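You operate a simulated robot arm through the tools that you are given. There is no shell and no other tool.

Carry out the task below with a simulated robot arm. There is one attempt and no reset: what you move stays moved.

## Task
Do the air check: drain the bowl into the drip cup, then set 7 bar.
Fine: slide the cup under the spout, don't lift it, and leave it there; shut the drain tap again; spill nothing. Where these are worked on the way, their far stop is far enough and under half their travel is too little: drain tap.

The check looks at the end state, three seconds after you hand in, the way a careful person would. Anything else that was tipped, shoved, dropped, spilled or broken makes it a failure.

## Robot
A 6-joint arm with a two-finger parallel gripper, fixed in place. Base frame: the origin is on the floor under the middle of its stand, x ahead of it, y to its left, z up; the work surface is at about z = 85. Lengths are in cm, angles in rad, forces in N, time in s.
With the tool pointing down near the work surface it reaches from about 24 to 64 cm from the base axis. Its first joint turns from -1.152 to 1.152 rad. Payload 2.7 kg.
The tool frame sits at the grasp point between the pads (the TCP): z along the fingers, y along the line on which they close. The tips reach 2.3 cm beyond it. The gripper opens to 9.4 cm. The fingers are 3.8 cm wide and 1 cm thick; the gripper's body (5.4 by 9.6 cm) begins 3.9 cm behind the TCP.
Orientation is that of the tool frame in the base frame, as a unit quaternion [x, y, z, w]. With the fingers straight down and closing along the base's y, the tool's x points along the base's -x, its y along +y and its z along -z.

## Interface
- The arm moves only by the tool servo_tool. Its argument "deltas" is a list of rows, each an object (a shift or turn left out is 0, a gripper value left out holds the last) with "translation": the shift along the base's x, y, z in cm, a list of three; "delta_rot": the turn, a rotation vector about the base's x, y, z in rad, a list of three. In form: [{"translation": [dx, dy, dz], "delta_rot": [rx, ry, rz]}, ...]. A call has 1 to 20 rows; each row is the pose to reach, as a shift and turn from the pose commanded when the call began. "grip" is the opening, from 0 (shut) to 1 (fully open), set as the call begins (left out, the last holds). Rows are played at 5 a second. More than 5 cm and 0.15 rad between two rows, or a gripper value outside its range, and nothing of the call is played. Where a pose cannot be reached the arm comes as near as it can. A force on the tool above 90 N (or 10 N above the force at the start of the call, whichever is more), or a blocked arm, ends the call early, and 0.2 s more pass. The fingers move at their own pace (about 4.5 cm/s each) and stop on an object; they squeeze with about 23 N. The grip force told is the motor's: it shows also when the fingers shut on nothing. Time passes only in rows, and 0.2 s behind the last, so rows that repeat a pose let the fingers close. The reply holds the time, the measured pose of the TCP, the force on the tool along the base axes, the opening and the grip force, in the units named above and with some noise, with the torque about the TCP (base axes, N m) and any sound that the robot's microphone picked up.
- Cameras (640 x 400 px; columns grow to the right, rows downward): "scene" is fixed at [10.05, -42.54, 141.13]; the picture's right is [0.70, -0.71, 0.00], its down [-0.34, -0.34, -0.88] and it looks along [0.62, 0.62, -0.48] (base axes); focal length 369 px, centre (320, 200). "wrist" rides on the gripper at [8.6, 1.6, -7.4] in the tool frame; the picture's right is [-0.18, 0.98, 0.00], its down [-0.58, -0.11, -0.81] and it looks along [-0.79, -0.15, 0.59] (tool axes); focal length 243 px, centre (320, 200). There is no depth. A picture from a camera that has moved, and an enlarged one, comes with that camera's place and axes in the base frame and with its lens. The place of the scene camera against the robot may be out by one fixed shift of up to 2.5 cm in any direction.
- get_image(camera): a new picture of that camera. It takes no simulated time.
- inspect(camera, box): a new picture of the part [left, top, right, bottom] of that camera's present view, enlarged. It takes no simulated time.
- finish_job(): hands the job in; it is judged then, once.

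Nothing tells you positions but the pictures and the camera data. Unless the task says otherwise, let go and move clear before handing in.

The tools are called after "Call:" by a JSON object that holds its "fn" and its "kwargs". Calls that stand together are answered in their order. servo_tool: Moves the arm, as the interface text tells. Its arguments: {"type":"object","properties":{"deltas":{"type":"array","items":{"type":"object","properties":{"translation":{"type":"array","items":{"type":"number"}},"delta_rot":{"type":"array","items":{"type":"number"}}}}},"grip":{"type":"number"}},"required":["deltas"]} The other tools are called the same way: get_image (camera) takes a picture; inspect (camera, box) takes an enlarged picture of a part of a camera's view; finish_job () hands the job in.

At the start:

```text
time_s: 0.0
tcp_pos: [26.8, -21.72, 125.58]
tool_rot: [0.0, 1.0, -0.001, 0.0]
wrist_force: [0.2, -0.8, -0.3]
moment: [0.0, 0.0, 0.05]
gripper_width: 9.4
grasp_force: 0.0
```

scene: 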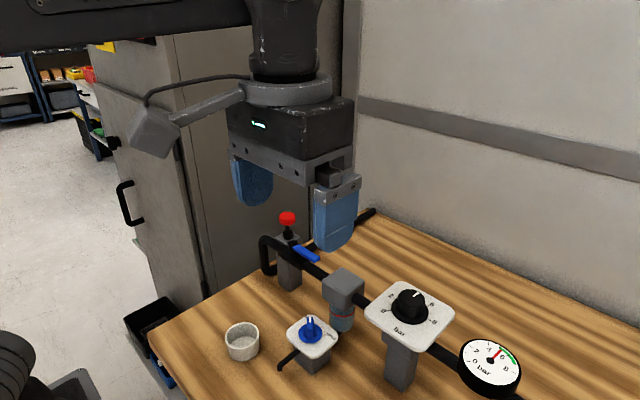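
wrist: 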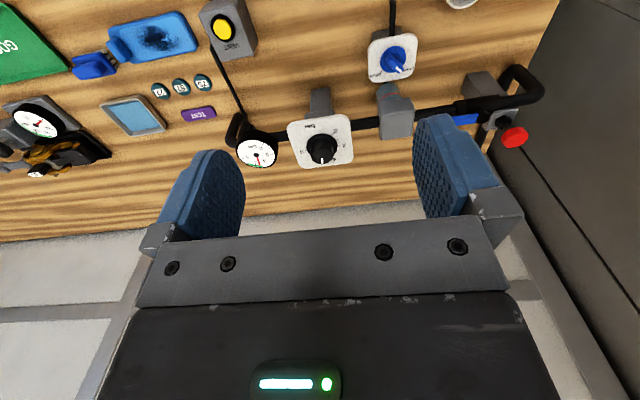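

I see an air preparation line on the bench: a red-knobbed valve and blue lever at the far left, a filter bowl, a regulator with a black dial, a gauge, a blue-handled drain tap on a plate and a white cup. I'll look closer before moving anything.

Call:
{"fn": "inspect", "kwargs": {"camera": "scene", "box": [220, 280, 380, 380]}}

Call:
{"fn": "inspect", "kwargs": {"camera": "scene", "box": [360, 270, 540, 400]}}

Call:
{"fn": "inspect", "kwargs": {"camera": "scene", "box": [240, 200, 400, 300]}}

Call:
{"fn": "inspect", "kwargs": {"camera": "wrist", "box": [340, 0, 560, 150]}}

Call:
{"fn": "inspect", "kwargs": {"camera": "wrist", "box": [200, 0, 400, 180]}}

Call:
{"fn": "inspect", "kwargs": {"camera": "wrist", "box": [0, 0, 240, 190]}}

```text
4.00 times, centred on (300, 330) of scene
camera zoom: at [10.05, -42.54, 141.13], right [0.7, -0.71, 0.0], down [-0.34, -0.34, -0.88], along [0.62, 0.62, -0.48], focal length 1475 px, centre (400, -320)
```

zoom: 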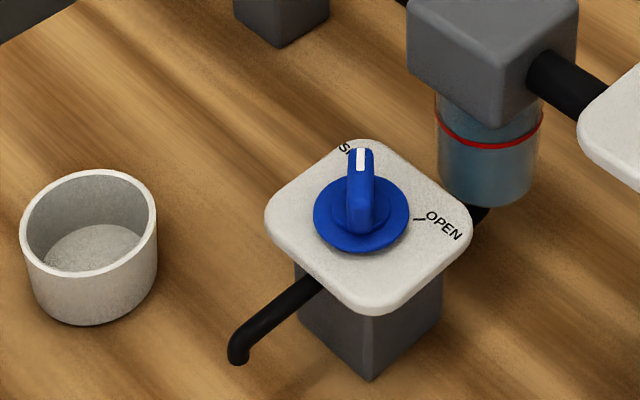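

```text
3.08 times, centred on (450, 335) of scene
camera zoom: at [10.05, -42.54, 141.13], right [0.7, -0.71, 0.0], down [-0.34, -0.34, -0.88], along [0.62, 0.62, -0.48], focal length 1134 px, centre (-80, -215)
```

zoom: 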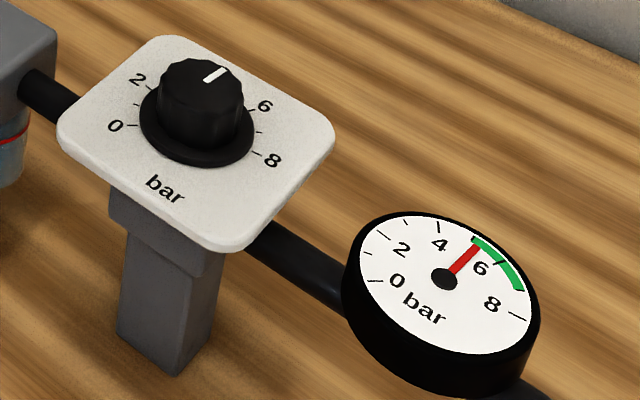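

```text
4.00 times, centred on (320, 250) of scene
camera zoom: at [10.05, -42.54, 141.13], right [0.7, -0.71, 0.0], down [-0.34, -0.34, -0.88], along [0.62, 0.62, -0.48], focal length 1475 px, centre (320, 0)
```

zoom: 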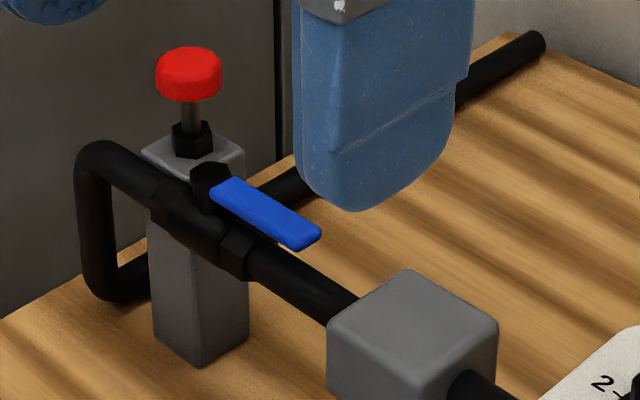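

```text
2.67 times, centred on (450, 75) of wrist
camera zoom: at [18.16, -20.04, 133.03], right [0.18, 0.98, 0.0], down [0.58, -0.11, 0.81], along [0.79, -0.15, -0.59], focal length 647 px, centre (-27, 533)
```

zoom: 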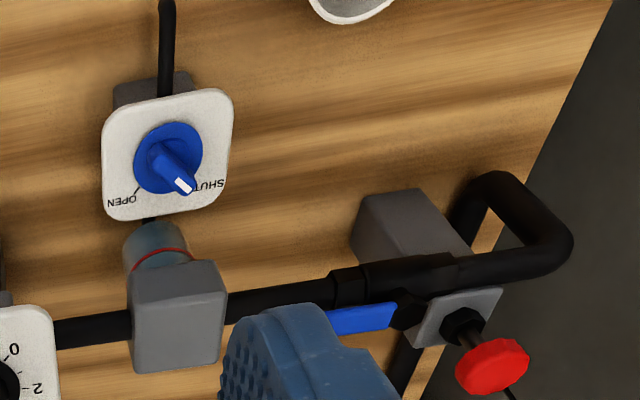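

```text
2.22 times, centred on (300, 90) of wrist
camera zoom: at [18.16, -20.04, 133.03], right [0.18, 0.98, 0.0], down [0.58, -0.11, 0.81], along [0.79, -0.15, -0.59], focal length 539 px, centre (364, 444)
```

zoom: 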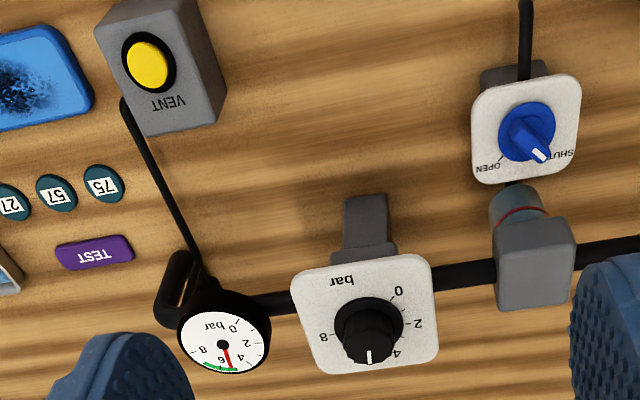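

```text
2.11 times, centred on (120, 95) of wrist
camera zoom: at [18.16, -20.04, 133.03], right [0.18, 0.98, 0.0], down [0.58, -0.11, 0.81], along [0.79, -0.15, -0.59], focal length 511 px, centre (741, 421)
```

zoom: 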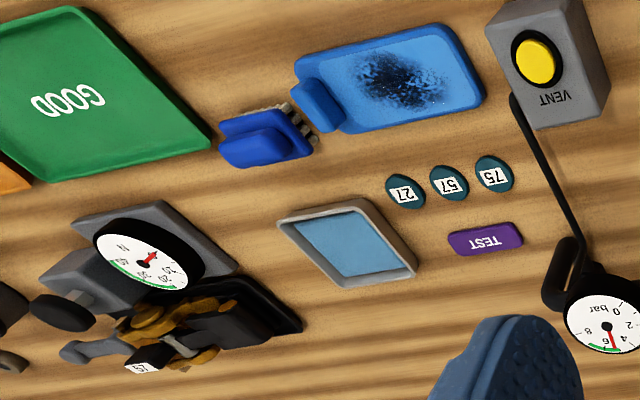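

The bench layout is clear: the drain tap is at roughly (37, -12), the cup near (32, 0) and the spout points towards the robot. I'll move the arm while staying high, to get more viewpoints for triangulation.

Call:
{"fn": "servo_tool", "kwargs": {"deltas": [{"translation": [0, 4, 0.5]}, {"translation": [0, 8, 1]}, {"translation": [0, 12, 1.5]}, {"translation": [0, 14, 2]}, {"translation": [0, 14, 2]}]}}

Call:
{"fn": "get_image", "kwargs": {"camera": "wrist"}}

Call:
{"fn": "get_image", "kwargs": {"camera": "scene"}}

```text
time_s: 1.2
tcp_pos: [26.87, -7.66, 127.57]
tool_rot: [0.0, 1.0, 0.0, 0.0]
wrist_force: [0.1, 0.8, -0.5]
moment: [0.0, 0.03, 0.02]
gripper_width: 9.42
grasp_force: 0.0
```

```text
taken
camera wrist: at [18.22, -5.95, 135.02], right [0.18, 0.98, 0.0], down [0.58, -0.11, 0.81], along [0.79, -0.15, -0.59], focal length 243 px, centre (320, 200)
```

wrist: 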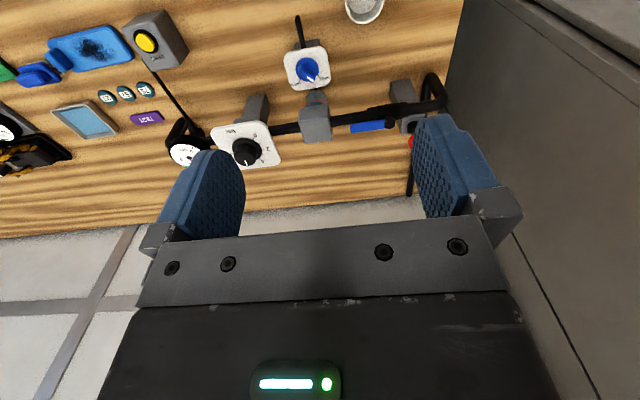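

```text
taken
```

scene: 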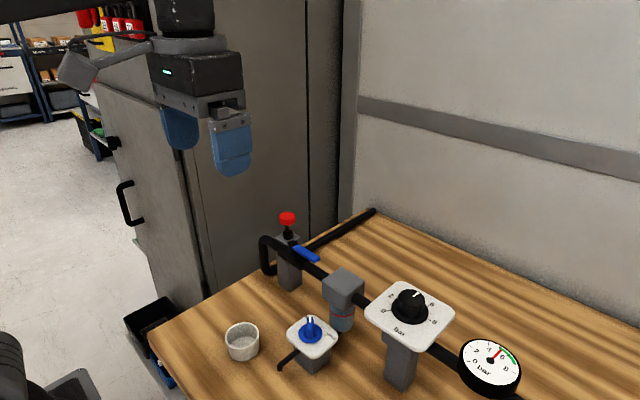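

The tap and cup are now in the wrist view. I'll zoom in on the features for measurements.

Call:
{"fn": "inspect", "kwargs": {"camera": "wrist", "box": [260, 0, 400, 90]}}

Call:
{"fn": "inspect", "kwargs": {"camera": "wrist", "box": [200, 70, 360, 180]}}

Call:
{"fn": "inspect", "kwargs": {"camera": "wrist", "box": [320, 50, 460, 150]}}

```text
4.44 times, centred on (330, 45) of wrist
camera zoom: at [18.22, -5.95, 135.02], right [0.18, 0.98, 0.0], down [0.58, -0.11, 0.81], along [0.79, -0.15, -0.59], focal length 1078 px, centre (276, 889)
```

zoom: 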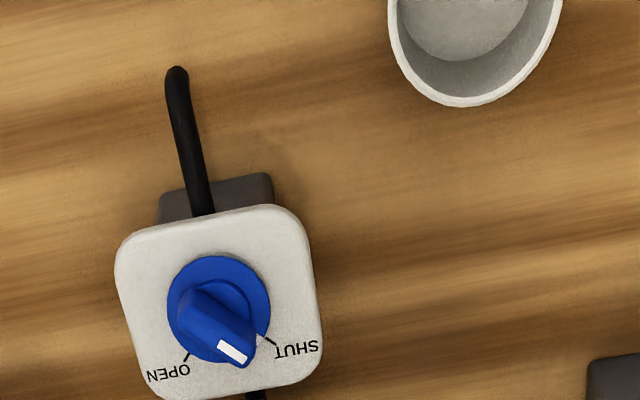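

```text
3.64 times, centred on (280, 125) of wrist
camera zoom: at [18.22, -5.95, 135.02], right [0.18, 0.98, 0.0], down [0.58, -0.11, 0.81], along [0.79, -0.15, -0.59], focal length 882 px, centre (466, 473)
```

zoom: 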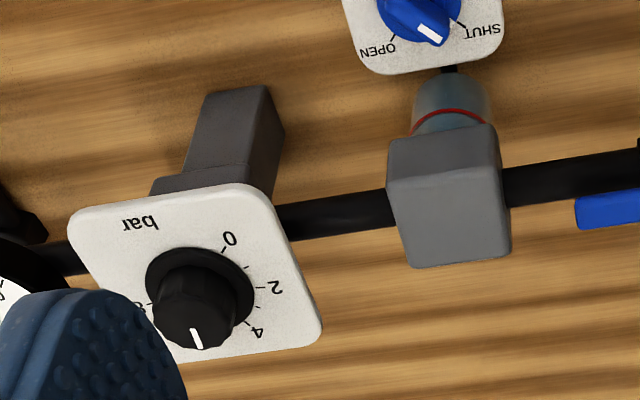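

```text
4.00 times, centred on (390, 100) of wrist
camera zoom: at [18.22, -5.95, 135.02], right [0.18, 0.98, 0.0], down [0.58, -0.11, 0.81], along [0.79, -0.15, -0.59], focal length 970 px, centre (40, 600)
```

zoom: 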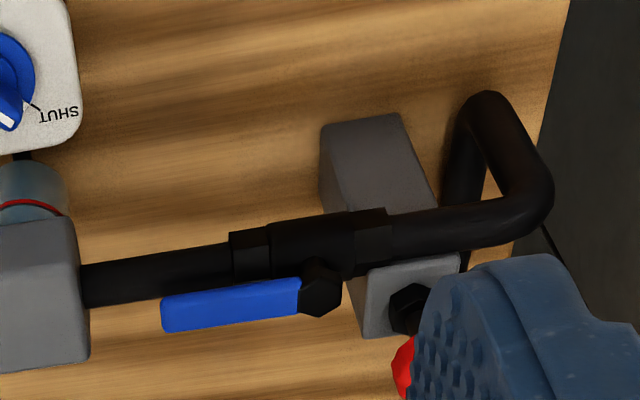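

The tap, spout and part of the cup rim are visible. I'll tilt the tool so the wrist camera looks down more steeply, and measure from there.

Call:
{"fn": "servo_tool", "kwargs": {"deltas": [{"translation": [2, 0, 0], "delta_rot": [0, 0.12, 0]}, {"translation": [4, 0, 0], "delta_rot": [0, 0.24, 0]}, {"translation": [6, 0, 0], "delta_rot": [0, 0.36, 0]}, {"translation": [7, 0, 0], "delta_rot": [0, 0.48, 0]}, {"translation": [8, 0, 0], "delta_rot": [0, 0.6, 0]}, {"translation": [8, 0, 0], "delta_rot": [0, 0.7, 0]}, {"translation": [8, 0, 0], "delta_rot": [0, 0.7, 0]}]}}

Call:
{"fn": "get_image", "kwargs": {"camera": "wrist"}}

Call:
{"fn": "get_image", "kwargs": {"camera": "scene"}}

```text
time_s: 2.8
tcp_pos: [31.01, -8.67, 116.95]
tool_rot: [0.0, 0.939, 0.0, -0.343]
wrist_force: [0.8, 0.1, 0.4]
moment: [-0.02, 0.01, 0.01]
gripper_width: 9.41
grasp_force: 0.1
out of reach, approached as far as the arm can: row 3, 4, 5, 6, 7
```

```text
taken
camera wrist: at [29.19, -6.89, 128.24], right [0.14, 0.98, -0.12], down [0.96, -0.11, 0.24], along [0.23, -0.15, -0.96], focal length 243 px, centre (320, 200)
```

wrist: 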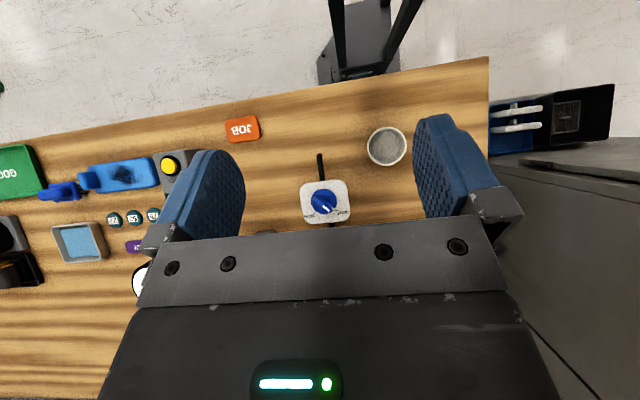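

```text
taken
```

scene: 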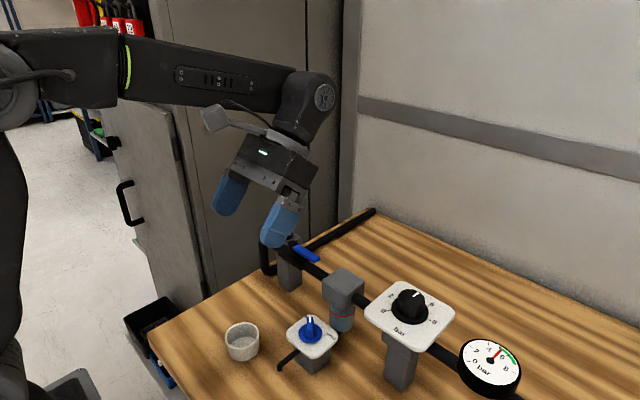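

That gives a nearly top-down view. I'll zoom in on the cup, the spout and the tap.

Call:
{"fn": "inspect", "kwargs": {"camera": "wrist", "box": [280, 110, 420, 230]}}

Call:
{"fn": "inspect", "kwargs": {"camera": "wrist", "box": [290, 140, 360, 230]}}

Call:
{"fn": "inspect", "kwargs": {"camera": "wrist", "box": [200, 90, 340, 180]}}

```text
3.33 times, centred on (350, 170) of wrist
camera zoom: at [29.19, -6.89, 128.24], right [0.14, 0.98, -0.12], down [0.96, -0.11, 0.24], along [0.23, -0.15, -0.96], focal length 809 px, centre (220, 300)
```

zoom: 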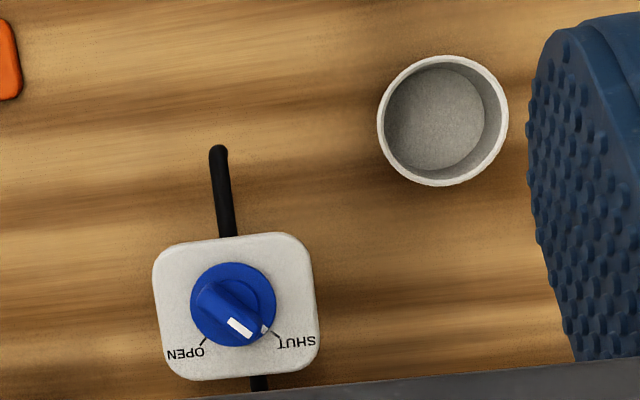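

```text
4.44 times, centred on (325, 185) of wrist
camera zoom: at [29.19, -6.89, 128.24], right [0.14, 0.98, -0.12], down [0.96, -0.11, 0.24], along [0.23, -0.15, -0.96], focal length 1078 px, centre (298, 267)
```

zoom: 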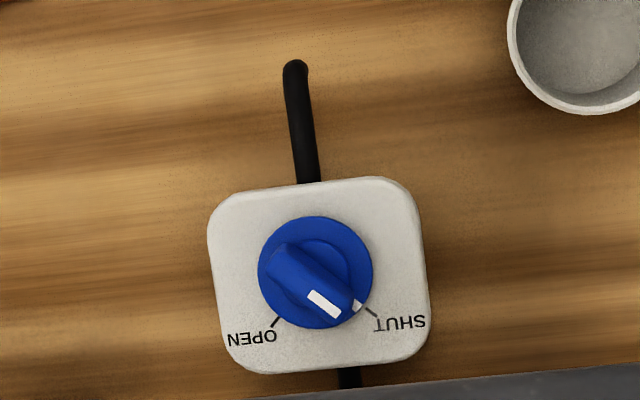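

```text
4.44 times, centred on (270, 135) of wrist
camera zoom: at [29.19, -6.89, 128.24], right [0.14, 0.98, -0.12], down [0.96, -0.11, 0.24], along [0.23, -0.15, -0.96], focal length 1078 px, centre (542, 489)
```

zoom: 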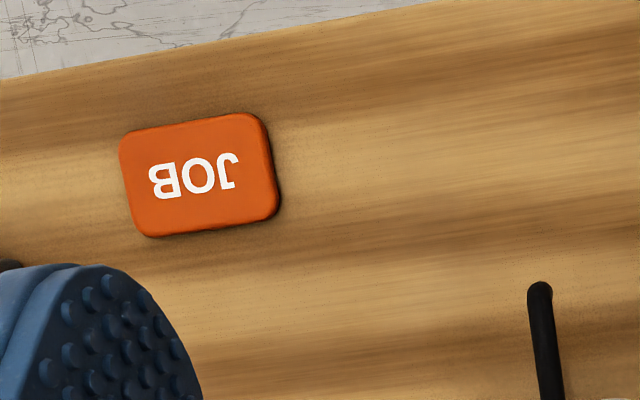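

The cup rim centres at about (31.3, -1.4) with a radius near 3, and the spout tip is near (31, -12). I need heights too, so I'll untilt and take a lower view from the robot's side.

Call:
{"fn": "servo_tool", "kwargs": {"deltas": [{"translation": [0, 0, 0], "delta_rot": [0, -0.12, 0]}, {"translation": [0, 0, 0], "delta_rot": [0, -0.24, 0]}, {"translation": [0, 0, 0], "delta_rot": [0, -0.36, 0]}, {"translation": [0, 0, 0], "delta_rot": [0, -0.48, 0]}, {"translation": [0, 0, 0], "delta_rot": [0, -0.6, 0]}, {"translation": [0, 0, 0], "delta_rot": [0, -0.7, 0]}, {"translation": [0, 0, 0], "delta_rot": [0, -0.7, 0]}]}}

```text
time_s: 4.4
tcp_pos: [31.08, -8.59, 116.61]
tool_rot: [-0.001, 1.0, 0.0, 0.0]
wrist_force: [0.4, -0.1, -0.3]
moment: [-0.01, 0.01, 0.01]
gripper_width: 9.41
grasp_force: 0.1
```

The pose is level again at (31, -8.6, 116.6). I'm moving back and down, in front of the bench gear, for a low-angle view.

Call:
{"fn": "servo_tool", "kwargs": {"deltas": [{"translation": [-3, 0, -1]}, {"translation": [-6, 0, -3]}, {"translation": [-6, -0.5, -7]}, {"translation": [-6, -1, -11]}, {"translation": [-6, -1.4, -13.6]}, {"translation": [-6, -1.4, -13.6]}]}}

Call:
{"fn": "get_image", "kwargs": {"camera": "wrist"}}

Call:
{"fn": "get_image", "kwargs": {"camera": "scene"}}

```text
time_s: 5.8
tcp_pos: [25.1, -9.79, 103.0]
tool_rot: [0.0, 1.0, 0.0, 0.0]
wrist_force: [-0.5, -0.4, 0.7]
moment: [0.01, 0.01, 0.02]
gripper_width: 9.39
grasp_force: 0.0
```

```text
taken
camera wrist: at [16.45, -8.08, 110.54], right [0.18, 0.98, 0.0], down [0.58, -0.11, 0.81], along [0.79, -0.15, -0.59], focal length 243 px, centre (320, 200)
```

wrist: 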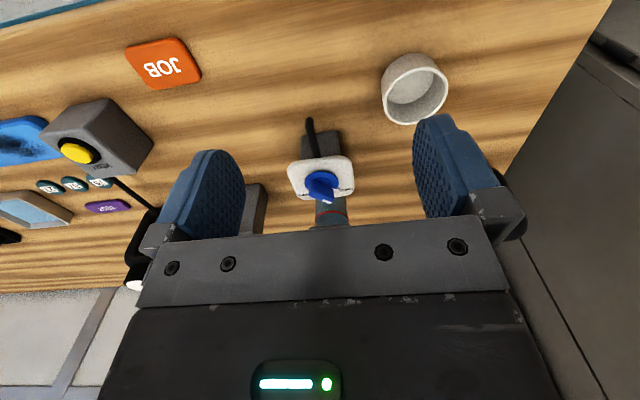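

```text
taken
```

scene: 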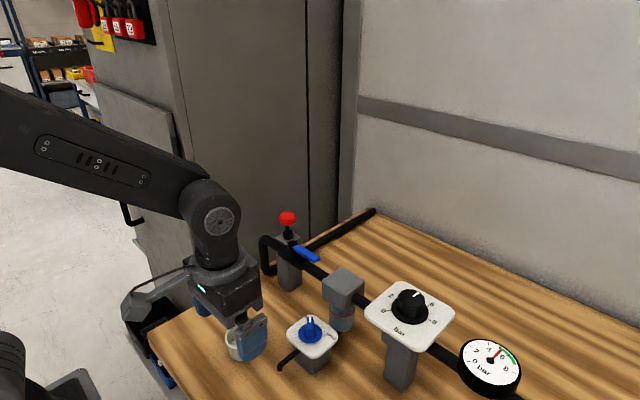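

Call:
{"fn": "inspect", "kwargs": {"camera": "wrist", "box": [260, 40, 460, 220]}}

Call:
{"fn": "inspect", "kwargs": {"camera": "wrist", "box": [280, 105, 370, 220]}}

Call:
{"fn": "inspect", "kwargs": {"camera": "wrist", "box": [370, 40, 460, 130]}}

```text
2.22 times, centred on (360, 130) of wrist
camera zoom: at [16.45, -8.08, 110.54], right [0.18, 0.98, 0.0], down [0.58, -0.11, 0.81], along [0.79, -0.15, -0.59], focal length 539 px, centre (231, 356)
```

zoom: 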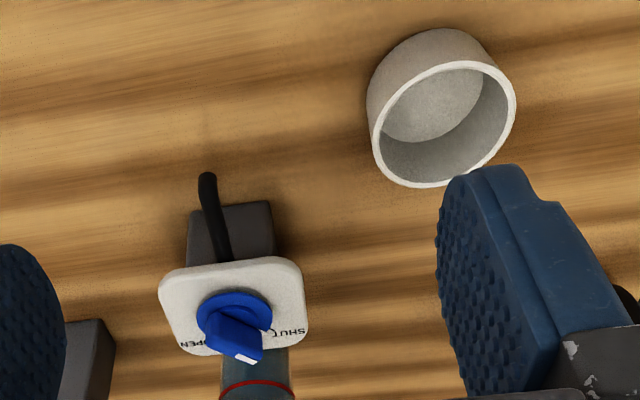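

```text
3.48 times, centred on (325, 162) of wrist
camera zoom: at [16.45, -8.08, 110.54], right [0.18, 0.98, 0.0], down [0.58, -0.11, 0.81], along [0.79, -0.15, -0.59], focal length 844 px, centre (303, 330)
```

zoom: 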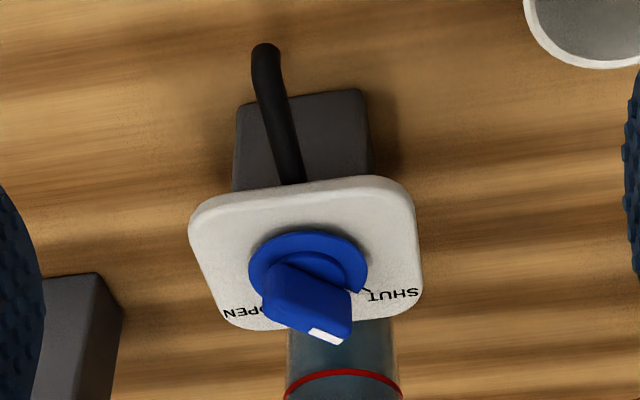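

```text
4.44 times, centred on (415, 85) of wrist
camera zoom: at [16.45, -8.08, 110.54], right [0.18, 0.98, 0.0], down [0.58, -0.11, 0.81], along [0.79, -0.15, -0.59], focal length 1078 px, centre (-102, 711)
```

zoom: 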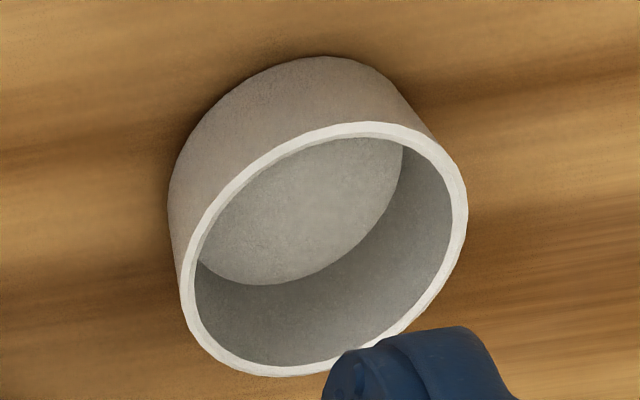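

Measured so far:
- **Cup:** centre about (31.4, -1.25), rim at z ≈ 87.8, radius ≈ 3.1.
- **Spout:** tip about (31.6, -12.1), with its end at z ≈ 88.8, so the cup fits underneath.
- **Tap handle:** top at z ≈ 94.4.

I'll shut the fingers, come down on the cup's +y side and push it in -y.

Call:
{"fn": "servo_tool", "kwargs": {"deltas": [{"translation": [0, 4, 0]}, {"translation": [0, 8, 0]}, {"translation": [0, 12, 0]}, {"translation": [0, 14.3, 0]}, {"translation": [3, 14.3, 0]}, {"translation": [6.3, 14.3, 0]}, {"translation": [6.3, 14.3, -3]}, {"translation": [6.3, 14.3, -6]}, {"translation": [6.3, 14.3, -6]}, {"translation": [6.3, 14.3, -6]}], "grip": 0}}

Call:
{"fn": "get_image", "kwargs": {"camera": "wrist"}}

Call:
{"fn": "get_image", "kwargs": {"camera": "scene"}}

```text
time_s: 8.0
tcp_pos: [31.53, 4.36, 96.82]
tool_rot: [0.0, 1.0, 0.0, -0.001]
wrist_force: [-0.6, 0.4, -0.5]
moment: [0.01, 0.0, -0.02]
gripper_width: 0.0
grasp_force: 23.0
```

```text
taken
camera wrist: at [22.73, 6.1, 104.34], right [0.18, 0.98, 0.0], down [0.58, -0.11, 0.81], along [0.79, -0.15, -0.59], focal length 243 px, centre (320, 200)
```

wrist: 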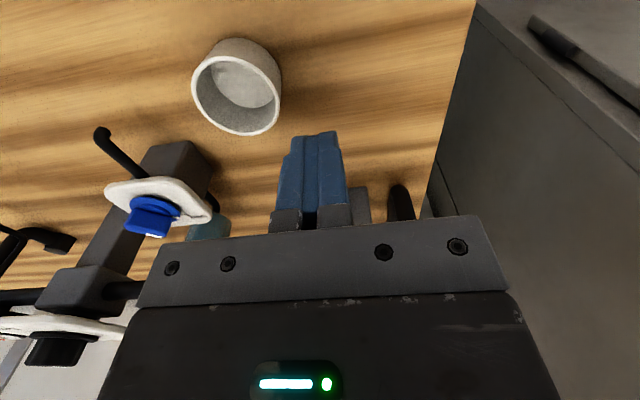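

```text
taken
```

scene: 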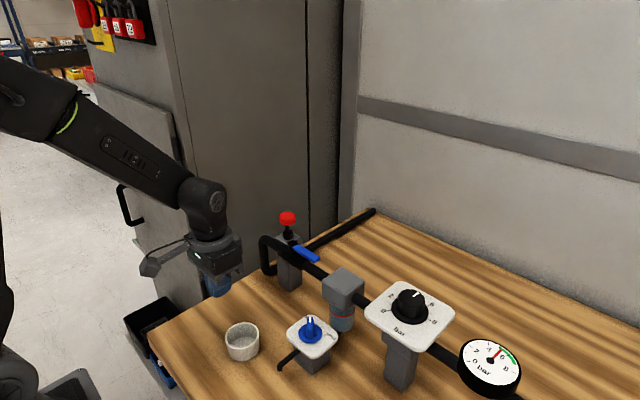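

The fingers are shut, above and to the +y side of the cup. This side view also shows the spout height, so I'll zoom in before descending.

Call:
{"fn": "inspect", "kwargs": {"camera": "wrist", "box": [80, 20, 300, 160]}}

Call:
{"fn": "inspect", "kwargs": {"camera": "wrist", "box": [80, 110, 240, 250]}}

```text
2.86 times, centred on (190, 90) of wrist
camera zoom: at [22.73, 6.1, 104.34], right [0.18, 0.98, 0.0], down [0.58, -0.11, 0.81], along [0.79, -0.15, -0.59], focal length 693 px, centre (691, 514)
```

zoom: 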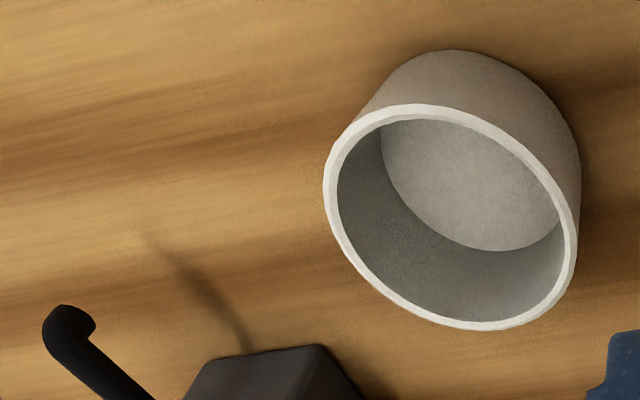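

```text
2.86 times, centred on (160, 180) of wrist
camera zoom: at [22.73, 6.1, 104.34], right [0.18, 0.98, 0.0], down [0.58, -0.11, 0.81], along [0.79, -0.15, -0.59], focal length 693 px, centre (777, 257)
```

zoom: 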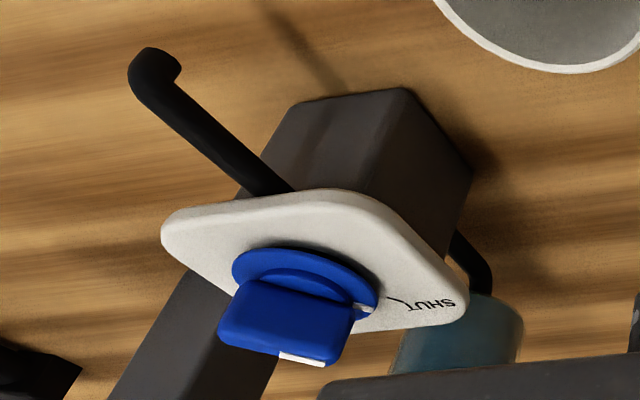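

The nozzle end is at z ≈ 89 and the rim at z ≈ 87.8. I'm descending beside the cup, keeping the fingertips about 1 cm above the bench.

Call:
{"fn": "servo_tool", "kwargs": {"deltas": [{"translation": [-0.1, 0, -2]}, {"translation": [-0.1, 0, -4]}, {"translation": [-0.1, 0, -6]}, {"translation": [-0.1, 0, -7.5]}, {"translation": [-0.1, 0, -8.5]}, {"translation": [-0.1, 0, -8.5]}], "grip": 0}}

Call:
{"fn": "get_image", "kwargs": {"camera": "wrist"}}

Call:
{"fn": "get_image", "kwargs": {"camera": "scene"}}

```text
time_s: 9.4
tcp_pos: [31.14, 4.24, 88.36]
tool_rot: [0.0, 1.0, 0.0, 0.0]
wrist_force: [-0.5, 0.2, -0.5]
moment: [-0.01, 0.01, -0.03]
gripper_width: 0.0
grasp_force: 23.2
```

```text
taken
camera wrist: at [22.51, 5.98, 95.88], right [0.18, 0.98, 0.0], down [0.58, -0.11, 0.81], along [0.79, -0.15, -0.59], focal length 243 px, centre (320, 200)
```

wrist: 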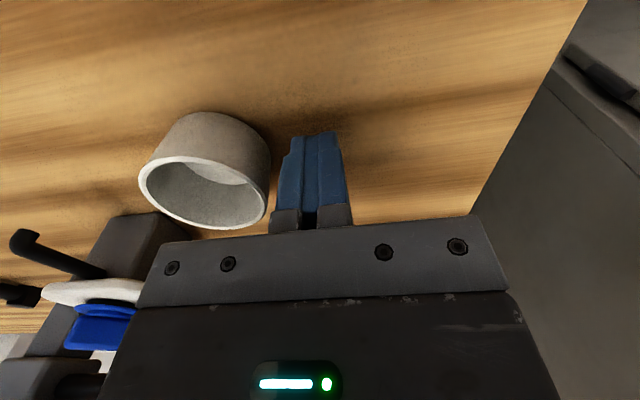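

```text
taken
```

scene: 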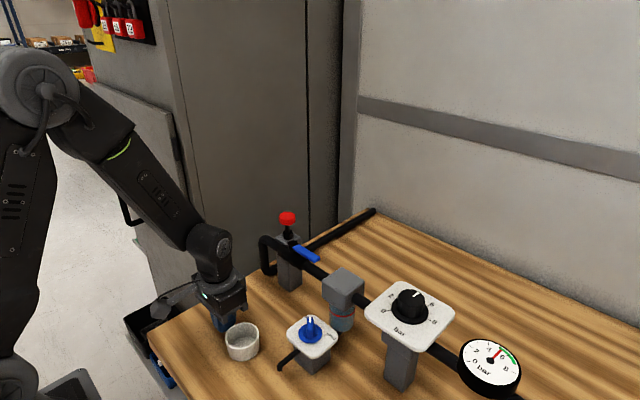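

The fingers are beside the cup near the bench. I'm pushing slowly in -y part of the way, then I'll check.

Call:
{"fn": "servo_tool", "kwargs": {"deltas": [{"translation": [0.2, -0.6, 0]}, {"translation": [0.2, -1.2, 0]}, {"translation": [0.2, -1.7, 0]}, {"translation": [0.2, -2.2, 0]}, {"translation": [0.2, -2.8, 0]}, {"translation": [0.2, -3.4, 0]}, {"translation": [0.2, -4.0, 0]}, {"translation": [0.2, -4.6, 0]}, {"translation": [0.2, -5.2, 0]}, {"translation": [0.2, -5.8, 0]}, {"translation": [0.2, -6.4, 0]}, {"translation": [0.2, -7.0, 0]}, {"translation": [0.2, -7.5, 0]}, {"translation": [0.2, -8.0, 0]}, {"translation": [0.2, -8.0, 0]}], "grip": 0}}

Call:
{"fn": "get_image", "kwargs": {"camera": "wrist"}}

Call:
{"fn": "get_image", "kwargs": {"camera": "scene"}}

```text
time_s: 12.6
tcp_pos: [31.39, -3.85, 88.69]
tool_rot: [0.0, 1.0, 0.0, 0.0]
wrist_force: [0.4, -0.3, -0.1]
moment: [0.0, 0.01, -0.01]
gripper_width: 0.02
grasp_force: 23.1
```

```text
taken
camera wrist: at [22.8, -2.18, 96.14], right [0.18, 0.98, 0.0], down [0.58, -0.11, 0.81], along [0.79, -0.15, -0.59], focal length 243 px, centre (320, 200)
```

wrist: 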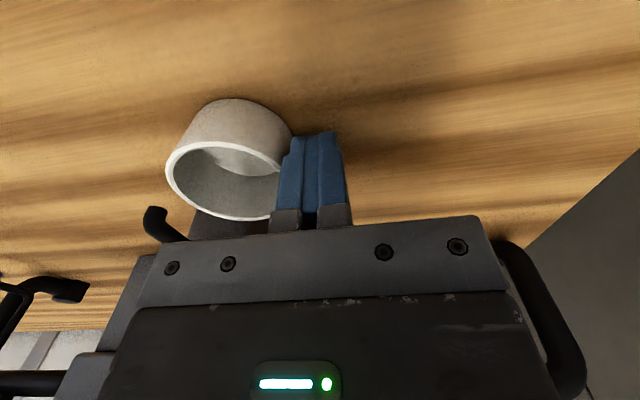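

```text
taken
```

scene: 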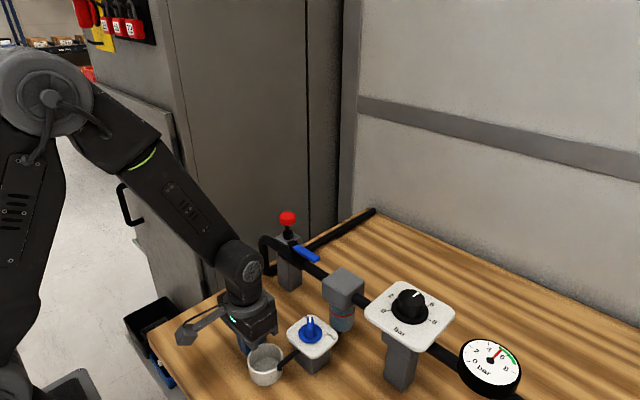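

The cup is sliding with the fingers and no force shows on the tool. I'll check the clearance and the cup's position relative to the nozzle.

Call:
{"fn": "inspect", "kwargs": {"camera": "scene", "box": [220, 300, 360, 395]}}

Call:
{"fn": "inspect", "kwargs": {"camera": "wrist", "box": [120, 80, 360, 250]}}

```text
4.21 times, centred on (290, 348) of scene
camera zoom: at [10.05, -42.54, 141.13], right [0.7, -0.71, 0.0], down [-0.34, -0.34, -0.88], along [0.62, 0.62, -0.48], focal length 1552 px, centre (446, -421)
```

zoom: 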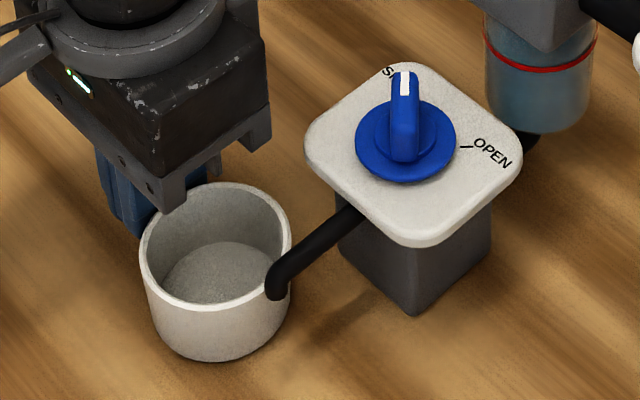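

```text
2.35 times, centred on (240, 165) of wrist
camera zoom: at [22.8, -2.18, 96.14], right [0.18, 0.98, 0.0], down [0.58, -0.11, 0.81], along [0.79, -0.15, -0.59], focal length 571 px, centre (508, 282)
```

zoom: 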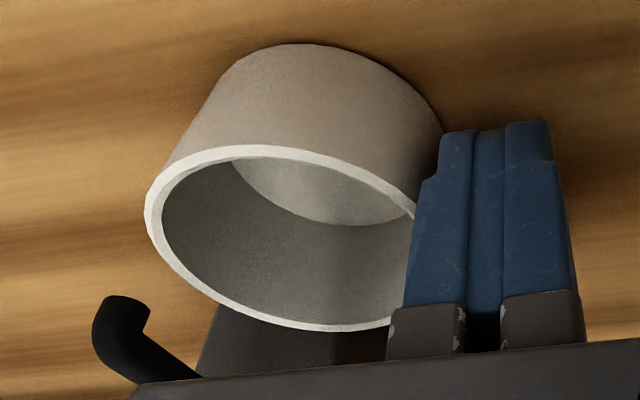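

The cup is upright against the fingers with its centre near y ≈ -8.3. I'm pushing on another 3 cm.

Call:
{"fn": "servo_tool", "kwargs": {"deltas": [{"translation": [0, -0.5, -0.2]}, {"translation": [0, -1.0, -0.2]}, {"translation": [0, -1.5, -0.2]}, {"translation": [0, -2.0, -0.2]}, {"translation": [0, -2.5, -0.2]}, {"translation": [0, -3.0, -0.2]}, {"translation": [0, -3.0, -0.2]}], "grip": 0}}

Call:
{"fn": "inspect", "kwargs": {"camera": "scene", "box": [220, 300, 360, 395]}}

Call:
{"fn": "get_image", "kwargs": {"camera": "wrist"}}

Call:
{"fn": "inspect", "kwargs": {"camera": "wrist", "box": [120, 80, 360, 250]}}

```text
time_s: 14.2
tcp_pos: [31.57, -6.78, 88.38]
tool_rot: [0.0, 1.0, 0.0, 0.0]
wrist_force: [-0.9, 0.1, 0.0]
moment: [-0.02, -0.03, -0.01]
gripper_width: 0.0
grasp_force: 23.0
```

```text
4.21 times, centred on (290, 348) of scene
camera zoom: at [10.05, -42.54, 141.13], right [0.7, -0.71, 0.0], down [-0.34, -0.34, -0.88], along [0.62, 0.62, -0.48], focal length 1552 px, centre (446, -421)
```

zoom: 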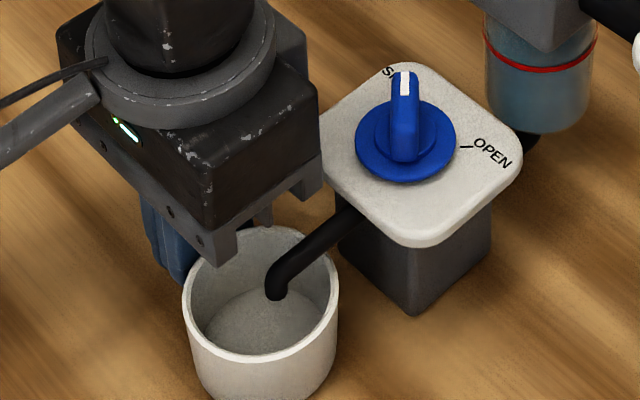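

```text
taken
camera wrist: at [22.86, -5.13, 95.81], right [0.18, 0.98, 0.0], down [0.58, -0.11, 0.81], along [0.79, -0.15, -0.59], focal length 243 px, centre (320, 200)
```

wrist: 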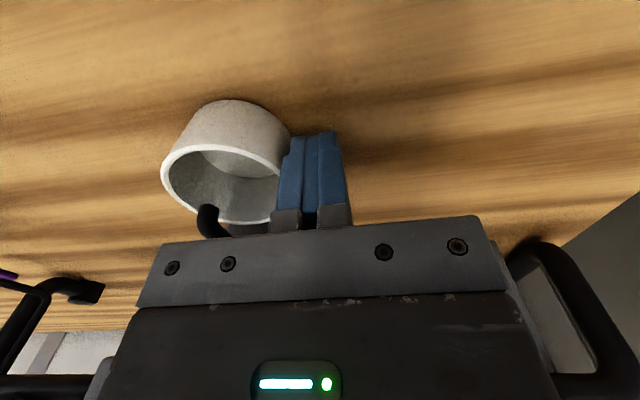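

```text
2.35 times, centred on (240, 165) of wrist
camera zoom: at [22.86, -5.13, 95.81], right [0.18, 0.98, 0.0], down [0.58, -0.11, 0.81], along [0.79, -0.15, -0.59], focal length 571 px, centre (508, 282)
```

zoom: 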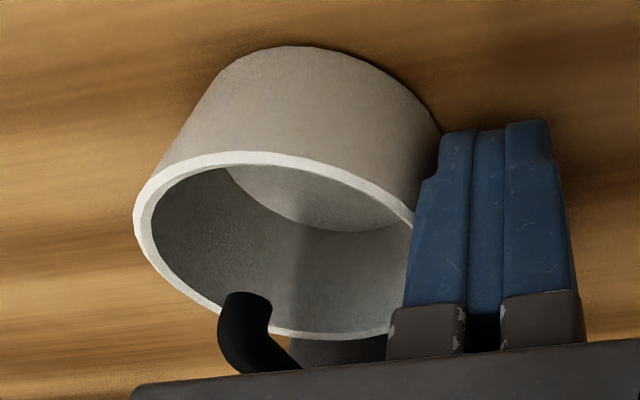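

The nozzle now sits over the cup, about 0.5 cm from the rim centre. One small nudge, then I'll back off in +y and rise.

Call:
{"fn": "servo_tool", "kwargs": {"deltas": [{"translation": [-0.1, -0.3, 0]}, {"translation": [-0.1, -0.6, 0]}, {"translation": [-0.1, -0.6, 0]}, {"translation": [-0.1, 0.2, 0]}, {"translation": [-0.1, 2.0, 0]}, {"translation": [-0.1, 5.0, 0]}, {"translation": [-0.1, 7.0, 2]}, {"translation": [-1, 7.0, 6]}, {"translation": [-2, 7.0, 10]}, {"translation": [-4, 6.0, 14]}, {"translation": [-5, 2.0, 18]}, {"translation": [-5, -1.0, 21]}, {"translation": [-5, -1.0, 21]}], "grip": 0}}

Call:
{"fn": "get_image", "kwargs": {"camera": "wrist"}}

Call:
{"fn": "inspect", "kwargs": {"camera": "scene", "box": [220, 300, 360, 395]}}

```text
refused: row 11 steps farther than a row can; nothing moved
```

```text
taken
camera wrist: at [22.86, -5.13, 95.81], right [0.18, 0.98, 0.0], down [0.58, -0.11, 0.81], along [0.79, -0.15, -0.59], focal length 243 px, centre (320, 200)
```

wrist: 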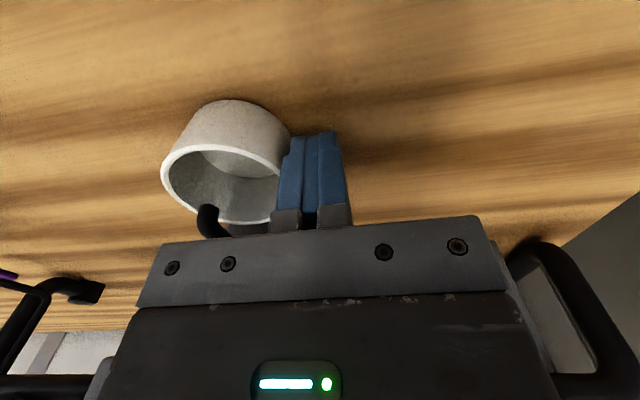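

```text
4.21 times, centred on (290, 348) of scene
camera zoom: at [10.05, -42.54, 141.13], right [0.7, -0.71, 0.0], down [-0.34, -0.34, -0.88], along [0.62, 0.62, -0.48], focal length 1552 px, centre (446, -421)
```

zoom: 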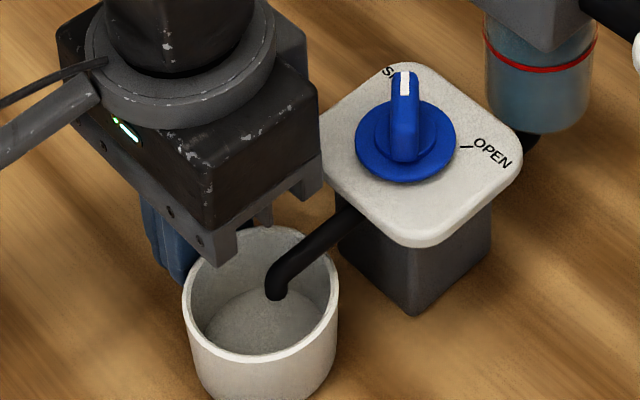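

That call was refused because one row stepped too far, so nothing moved. I'm repeating it with smaller steps: a small nudge, retreat in +y, then rise.

Call:
{"fn": "servo_tool", "kwargs": {"deltas": [{"translation": [-0.1, -0.3, 0]}, {"translation": [-0.1, -0.6, 0]}, {"translation": [-0.1, -0.6, 0]}, {"translation": [-0.1, 0.2, 0]}, {"translation": [-0.1, 2.0, 0]}, {"translation": [-0.1, 5.0, 0]}, {"translation": [-0.1, 7.0, 2]}, {"translation": [-1, 7.0, 6]}, {"translation": [-2, 7.0, 10]}, {"translation": [-4, 6.0, 13]}, {"translation": [-5, 3.0, 16]}, {"translation": [-5, 0.0, 18]}, {"translation": [-5, -2.0, 18]}, {"translation": [-5, -2.0, 18]}], "grip": 0}}

Call:
{"fn": "get_image", "kwargs": {"camera": "wrist"}}

Call:
{"fn": "get_image", "kwargs": {"camera": "scene"}}

```text
time_s: 17.2
tcp_pos: [26.5, -8.78, 106.43]
tool_rot: [0.0, 1.0, 0.0, 0.0]
wrist_force: [0.5, 0.5, 0.5]
moment: [-0.02, 0.0, -0.01]
gripper_width: 0.0
grasp_force: 22.8
```

```text
taken
camera wrist: at [17.89, -7.09, 113.9], right [0.18, 0.98, 0.0], down [0.58, -0.11, 0.81], along [0.79, -0.15, -0.59], focal length 243 px, centre (320, 200)
```

wrist: 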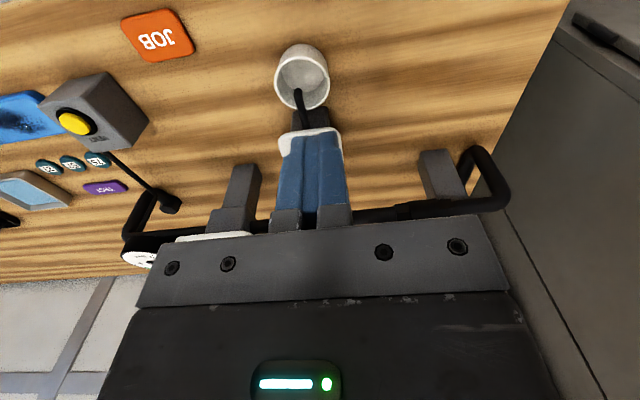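

```text
taken
```

scene: 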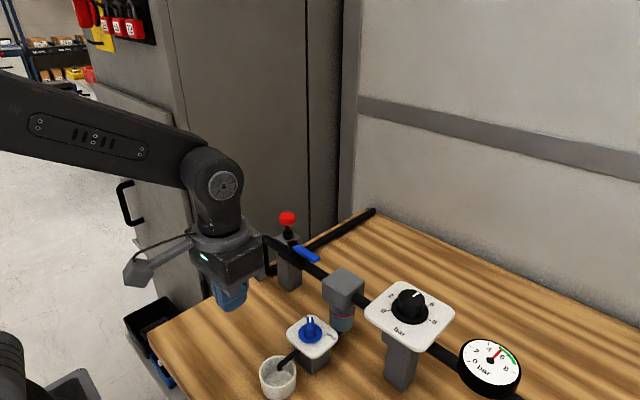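

The arm is clear and the cup is standing under the nozzle. I'll verify the alignment up close.

Call:
{"fn": "inspect", "kwargs": {"camera": "scene", "box": [230, 310, 350, 400]}}

Call:
{"fn": "inspect", "kwargs": {"camera": "wrist", "box": [250, 30, 370, 150]}}

```text
4.44 times, centred on (290, 355) of scene
camera zoom: at [10.05, -42.54, 141.13], right [0.7, -0.71, 0.0], down [-0.34, -0.34, -0.88], along [0.62, 0.62, -0.48], focal length 1639 px, centre (453, -489)
```

zoom: 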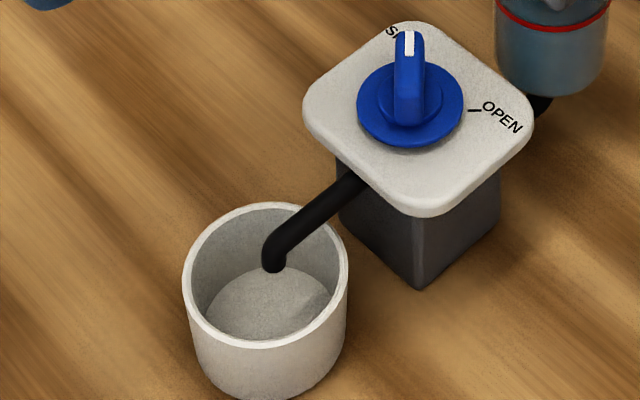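

```text
3.33 times, centred on (310, 90) of wrist
camera zoom: at [17.89, -7.09, 113.9], right [0.18, 0.98, 0.0], down [0.58, -0.11, 0.81], along [0.79, -0.15, -0.59], focal length 809 px, centre (353, 567)
```

zoom: 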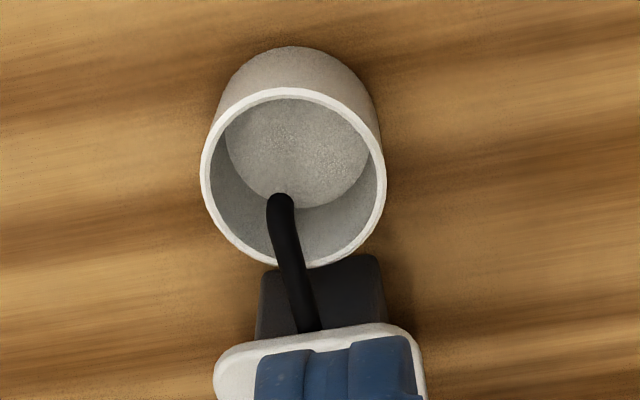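

The nozzle is centred over the cup. Next is the tap: I'll open the gripper and study the handle's orientation closely.

Call:
{"fn": "servo_tool", "kwargs": {"deltas": [{"translation": [1.5, -2, 2]}, {"translation": [3.5, -3, 4]}, {"translation": [3.5, -3, 4]}, {"translation": [3.5, -3, 4]}, {"translation": [3.5, -3, 4]}, {"translation": [3.5, -3, 4]}], "grip": 1}}

Call:
{"fn": "get_image", "kwargs": {"camera": "wrist"}}

Call:
{"fn": "inspect", "kwargs": {"camera": "wrist", "box": [270, 60, 390, 180]}}

```text
time_s: 18.6
tcp_pos: [30.14, -11.57, 110.27]
tool_rot: [0.0, 1.0, 0.0, 0.0]
wrist_force: [0.5, -0.3, -1.1]
moment: [-0.01, 0.01, 0.02]
gripper_width: 9.42
grasp_force: 0.0
```

```text
taken
camera wrist: at [21.5, -9.95, 117.78], right [0.18, 0.98, 0.0], down [0.58, -0.11, 0.81], along [0.79, -0.15, -0.59], focal length 243 px, centre (320, 200)
```

wrist: 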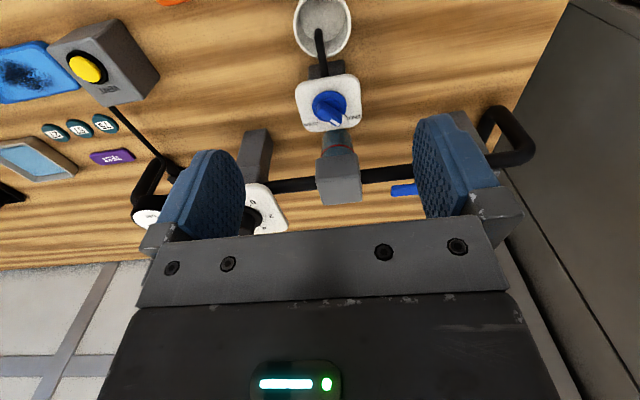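

```text
3.33 times, centred on (330, 120) of wrist
camera zoom: at [21.5, -9.95, 117.78], right [0.18, 0.98, 0.0], down [0.58, -0.11, 0.81], along [0.79, -0.15, -0.59], focal length 809 px, centre (287, 467)
```

zoom: 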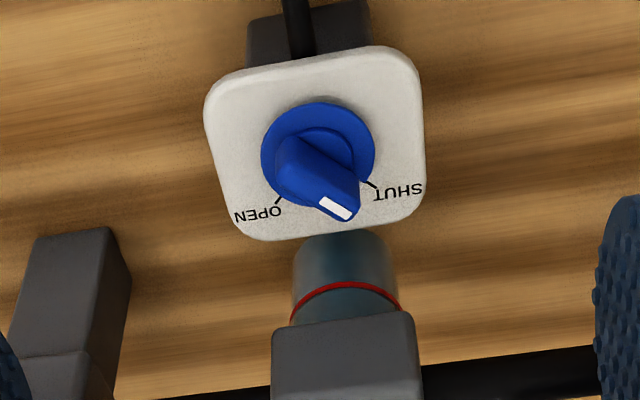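

The plate is flat at z ≈ 90.6, with the knob axis near (38.5, -12) and ticks at about ±45°. Before approaching, I need the filter block's height to be sure the gripper body clears it.

Call:
{"fn": "inspect", "kwargs": {"camera": "scene", "box": [290, 260, 380, 330]}}

Call:
{"fn": "inspect", "kwargs": {"camera": "scene", "box": [280, 305, 350, 365]}}

Call:
{"fn": "inspect", "kwargs": {"camera": "wrist", "box": [295, 120, 395, 215]}}

```text
5.71 times, centred on (335, 295) of scene
camera zoom: at [10.05, -42.54, 141.13], right [0.7, -0.71, 0.0], down [-0.34, -0.34, -0.88], along [0.62, 0.62, -0.48], focal length 2107 px, centre (234, -343)
```

zoom: 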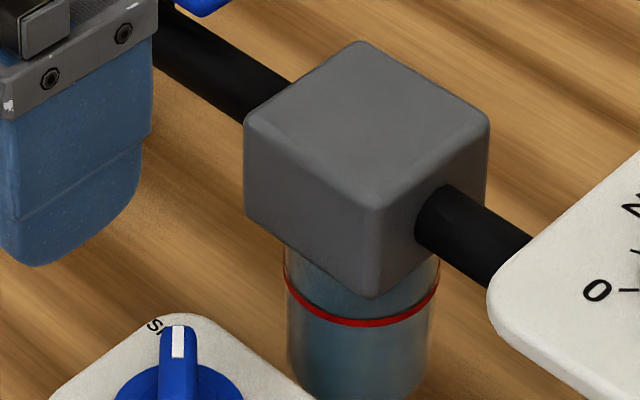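

```text
6.67 times, centred on (315, 335) of scene
camera zoom: at [10.05, -42.54, 141.13], right [0.7, -0.71, 0.0], down [-0.34, -0.34, -0.88], along [0.62, 0.62, -0.48], focal length 2458 px, centre (353, -700)
```

zoom: 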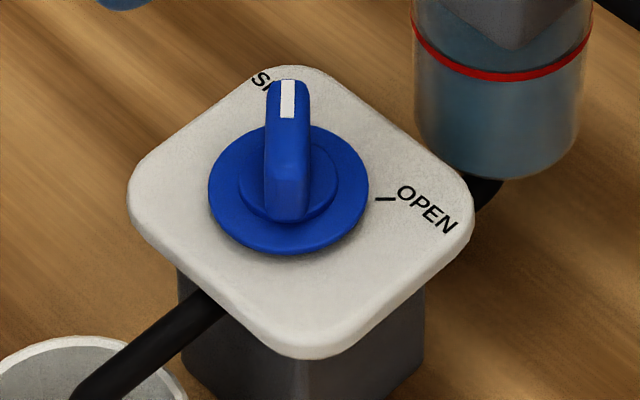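

```text
4.21 times, centred on (345, 168) of wrist
camera zoom: at [21.5, -9.95, 117.78], right [0.18, 0.98, 0.0], down [0.58, -0.11, 0.81], along [0.79, -0.15, -0.59], focal length 1022 px, centre (215, 337)
```

zoom: 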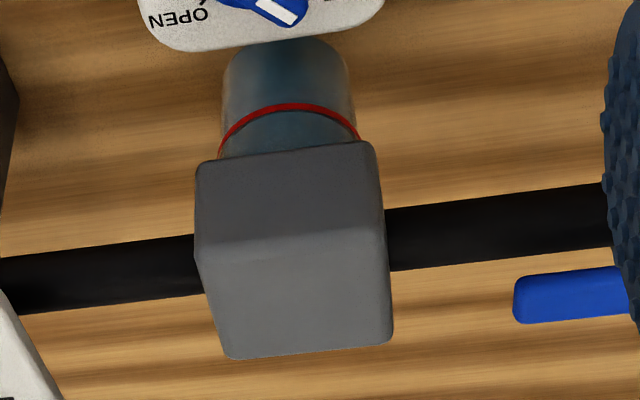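

The block top is at about z ≈ 97.5 and its front at x ≈ 44, so gripping with the TCP at z ≈ 94.9 clears it. I'm moving above the knob and yawing +45° so the fingers straddle the handle bar.

Call:
{"fn": "servo_tool", "kwargs": {"deltas": [{"translation": [1.5, 0, 0], "delta_rot": [0, 0, 0.13]}, {"translation": [3, -0.1, 0], "delta_rot": [0, 0, 0.26]}, {"translation": [4.5, -0.2, 0], "delta_rot": [0, 0, 0.39]}, {"translation": [6, -0.3, 0], "delta_rot": [0, 0, 0.52]}, {"translation": [7.5, -0.4, 0], "delta_rot": [0, 0, 0.65]}, {"translation": [8.3, -0.4, -1], "delta_rot": [0, 0, 0.785]}, {"translation": [8.3, -0.4, -3], "delta_rot": [0, 0, 0.785]}, {"translation": [8.3, -0.4, -3], "delta_rot": [0, 0, 0.785]}], "grip": 1}}

Call:
{"fn": "get_image", "kwargs": {"camera": "wrist"}}

Call:
{"fn": "get_image", "kwargs": {"camera": "scene"}}

```text
time_s: 20.4
tcp_pos: [38.17, -12.14, 107.24]
tool_rot: [-0.383, 0.924, 0.0, -0.001]
wrist_force: [0.1, -0.6, 0.2]
moment: [0.03, 0.02, 0.0]
gripper_width: 9.41
grasp_force: 0.1
```

```text
taken
camera wrist: at [30.96, -17.03, 114.8], right [-0.56, 0.83, 0.0], down [0.49, 0.33, 0.81], along [0.67, 0.46, -0.59], focal length 243 px, centre (320, 200)
```

wrist: 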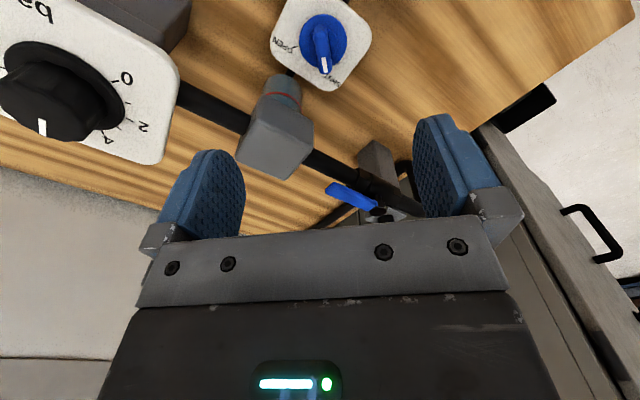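

```text
taken
```

scene: 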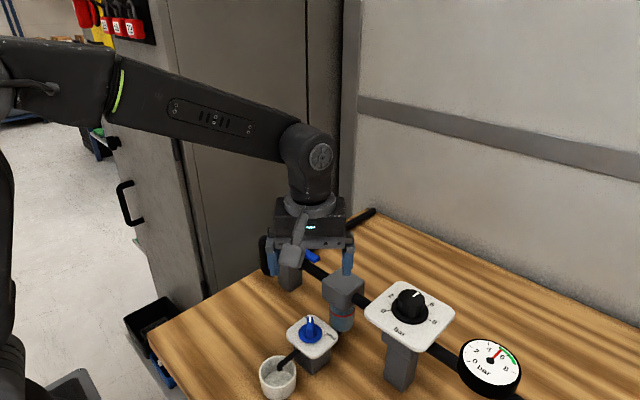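

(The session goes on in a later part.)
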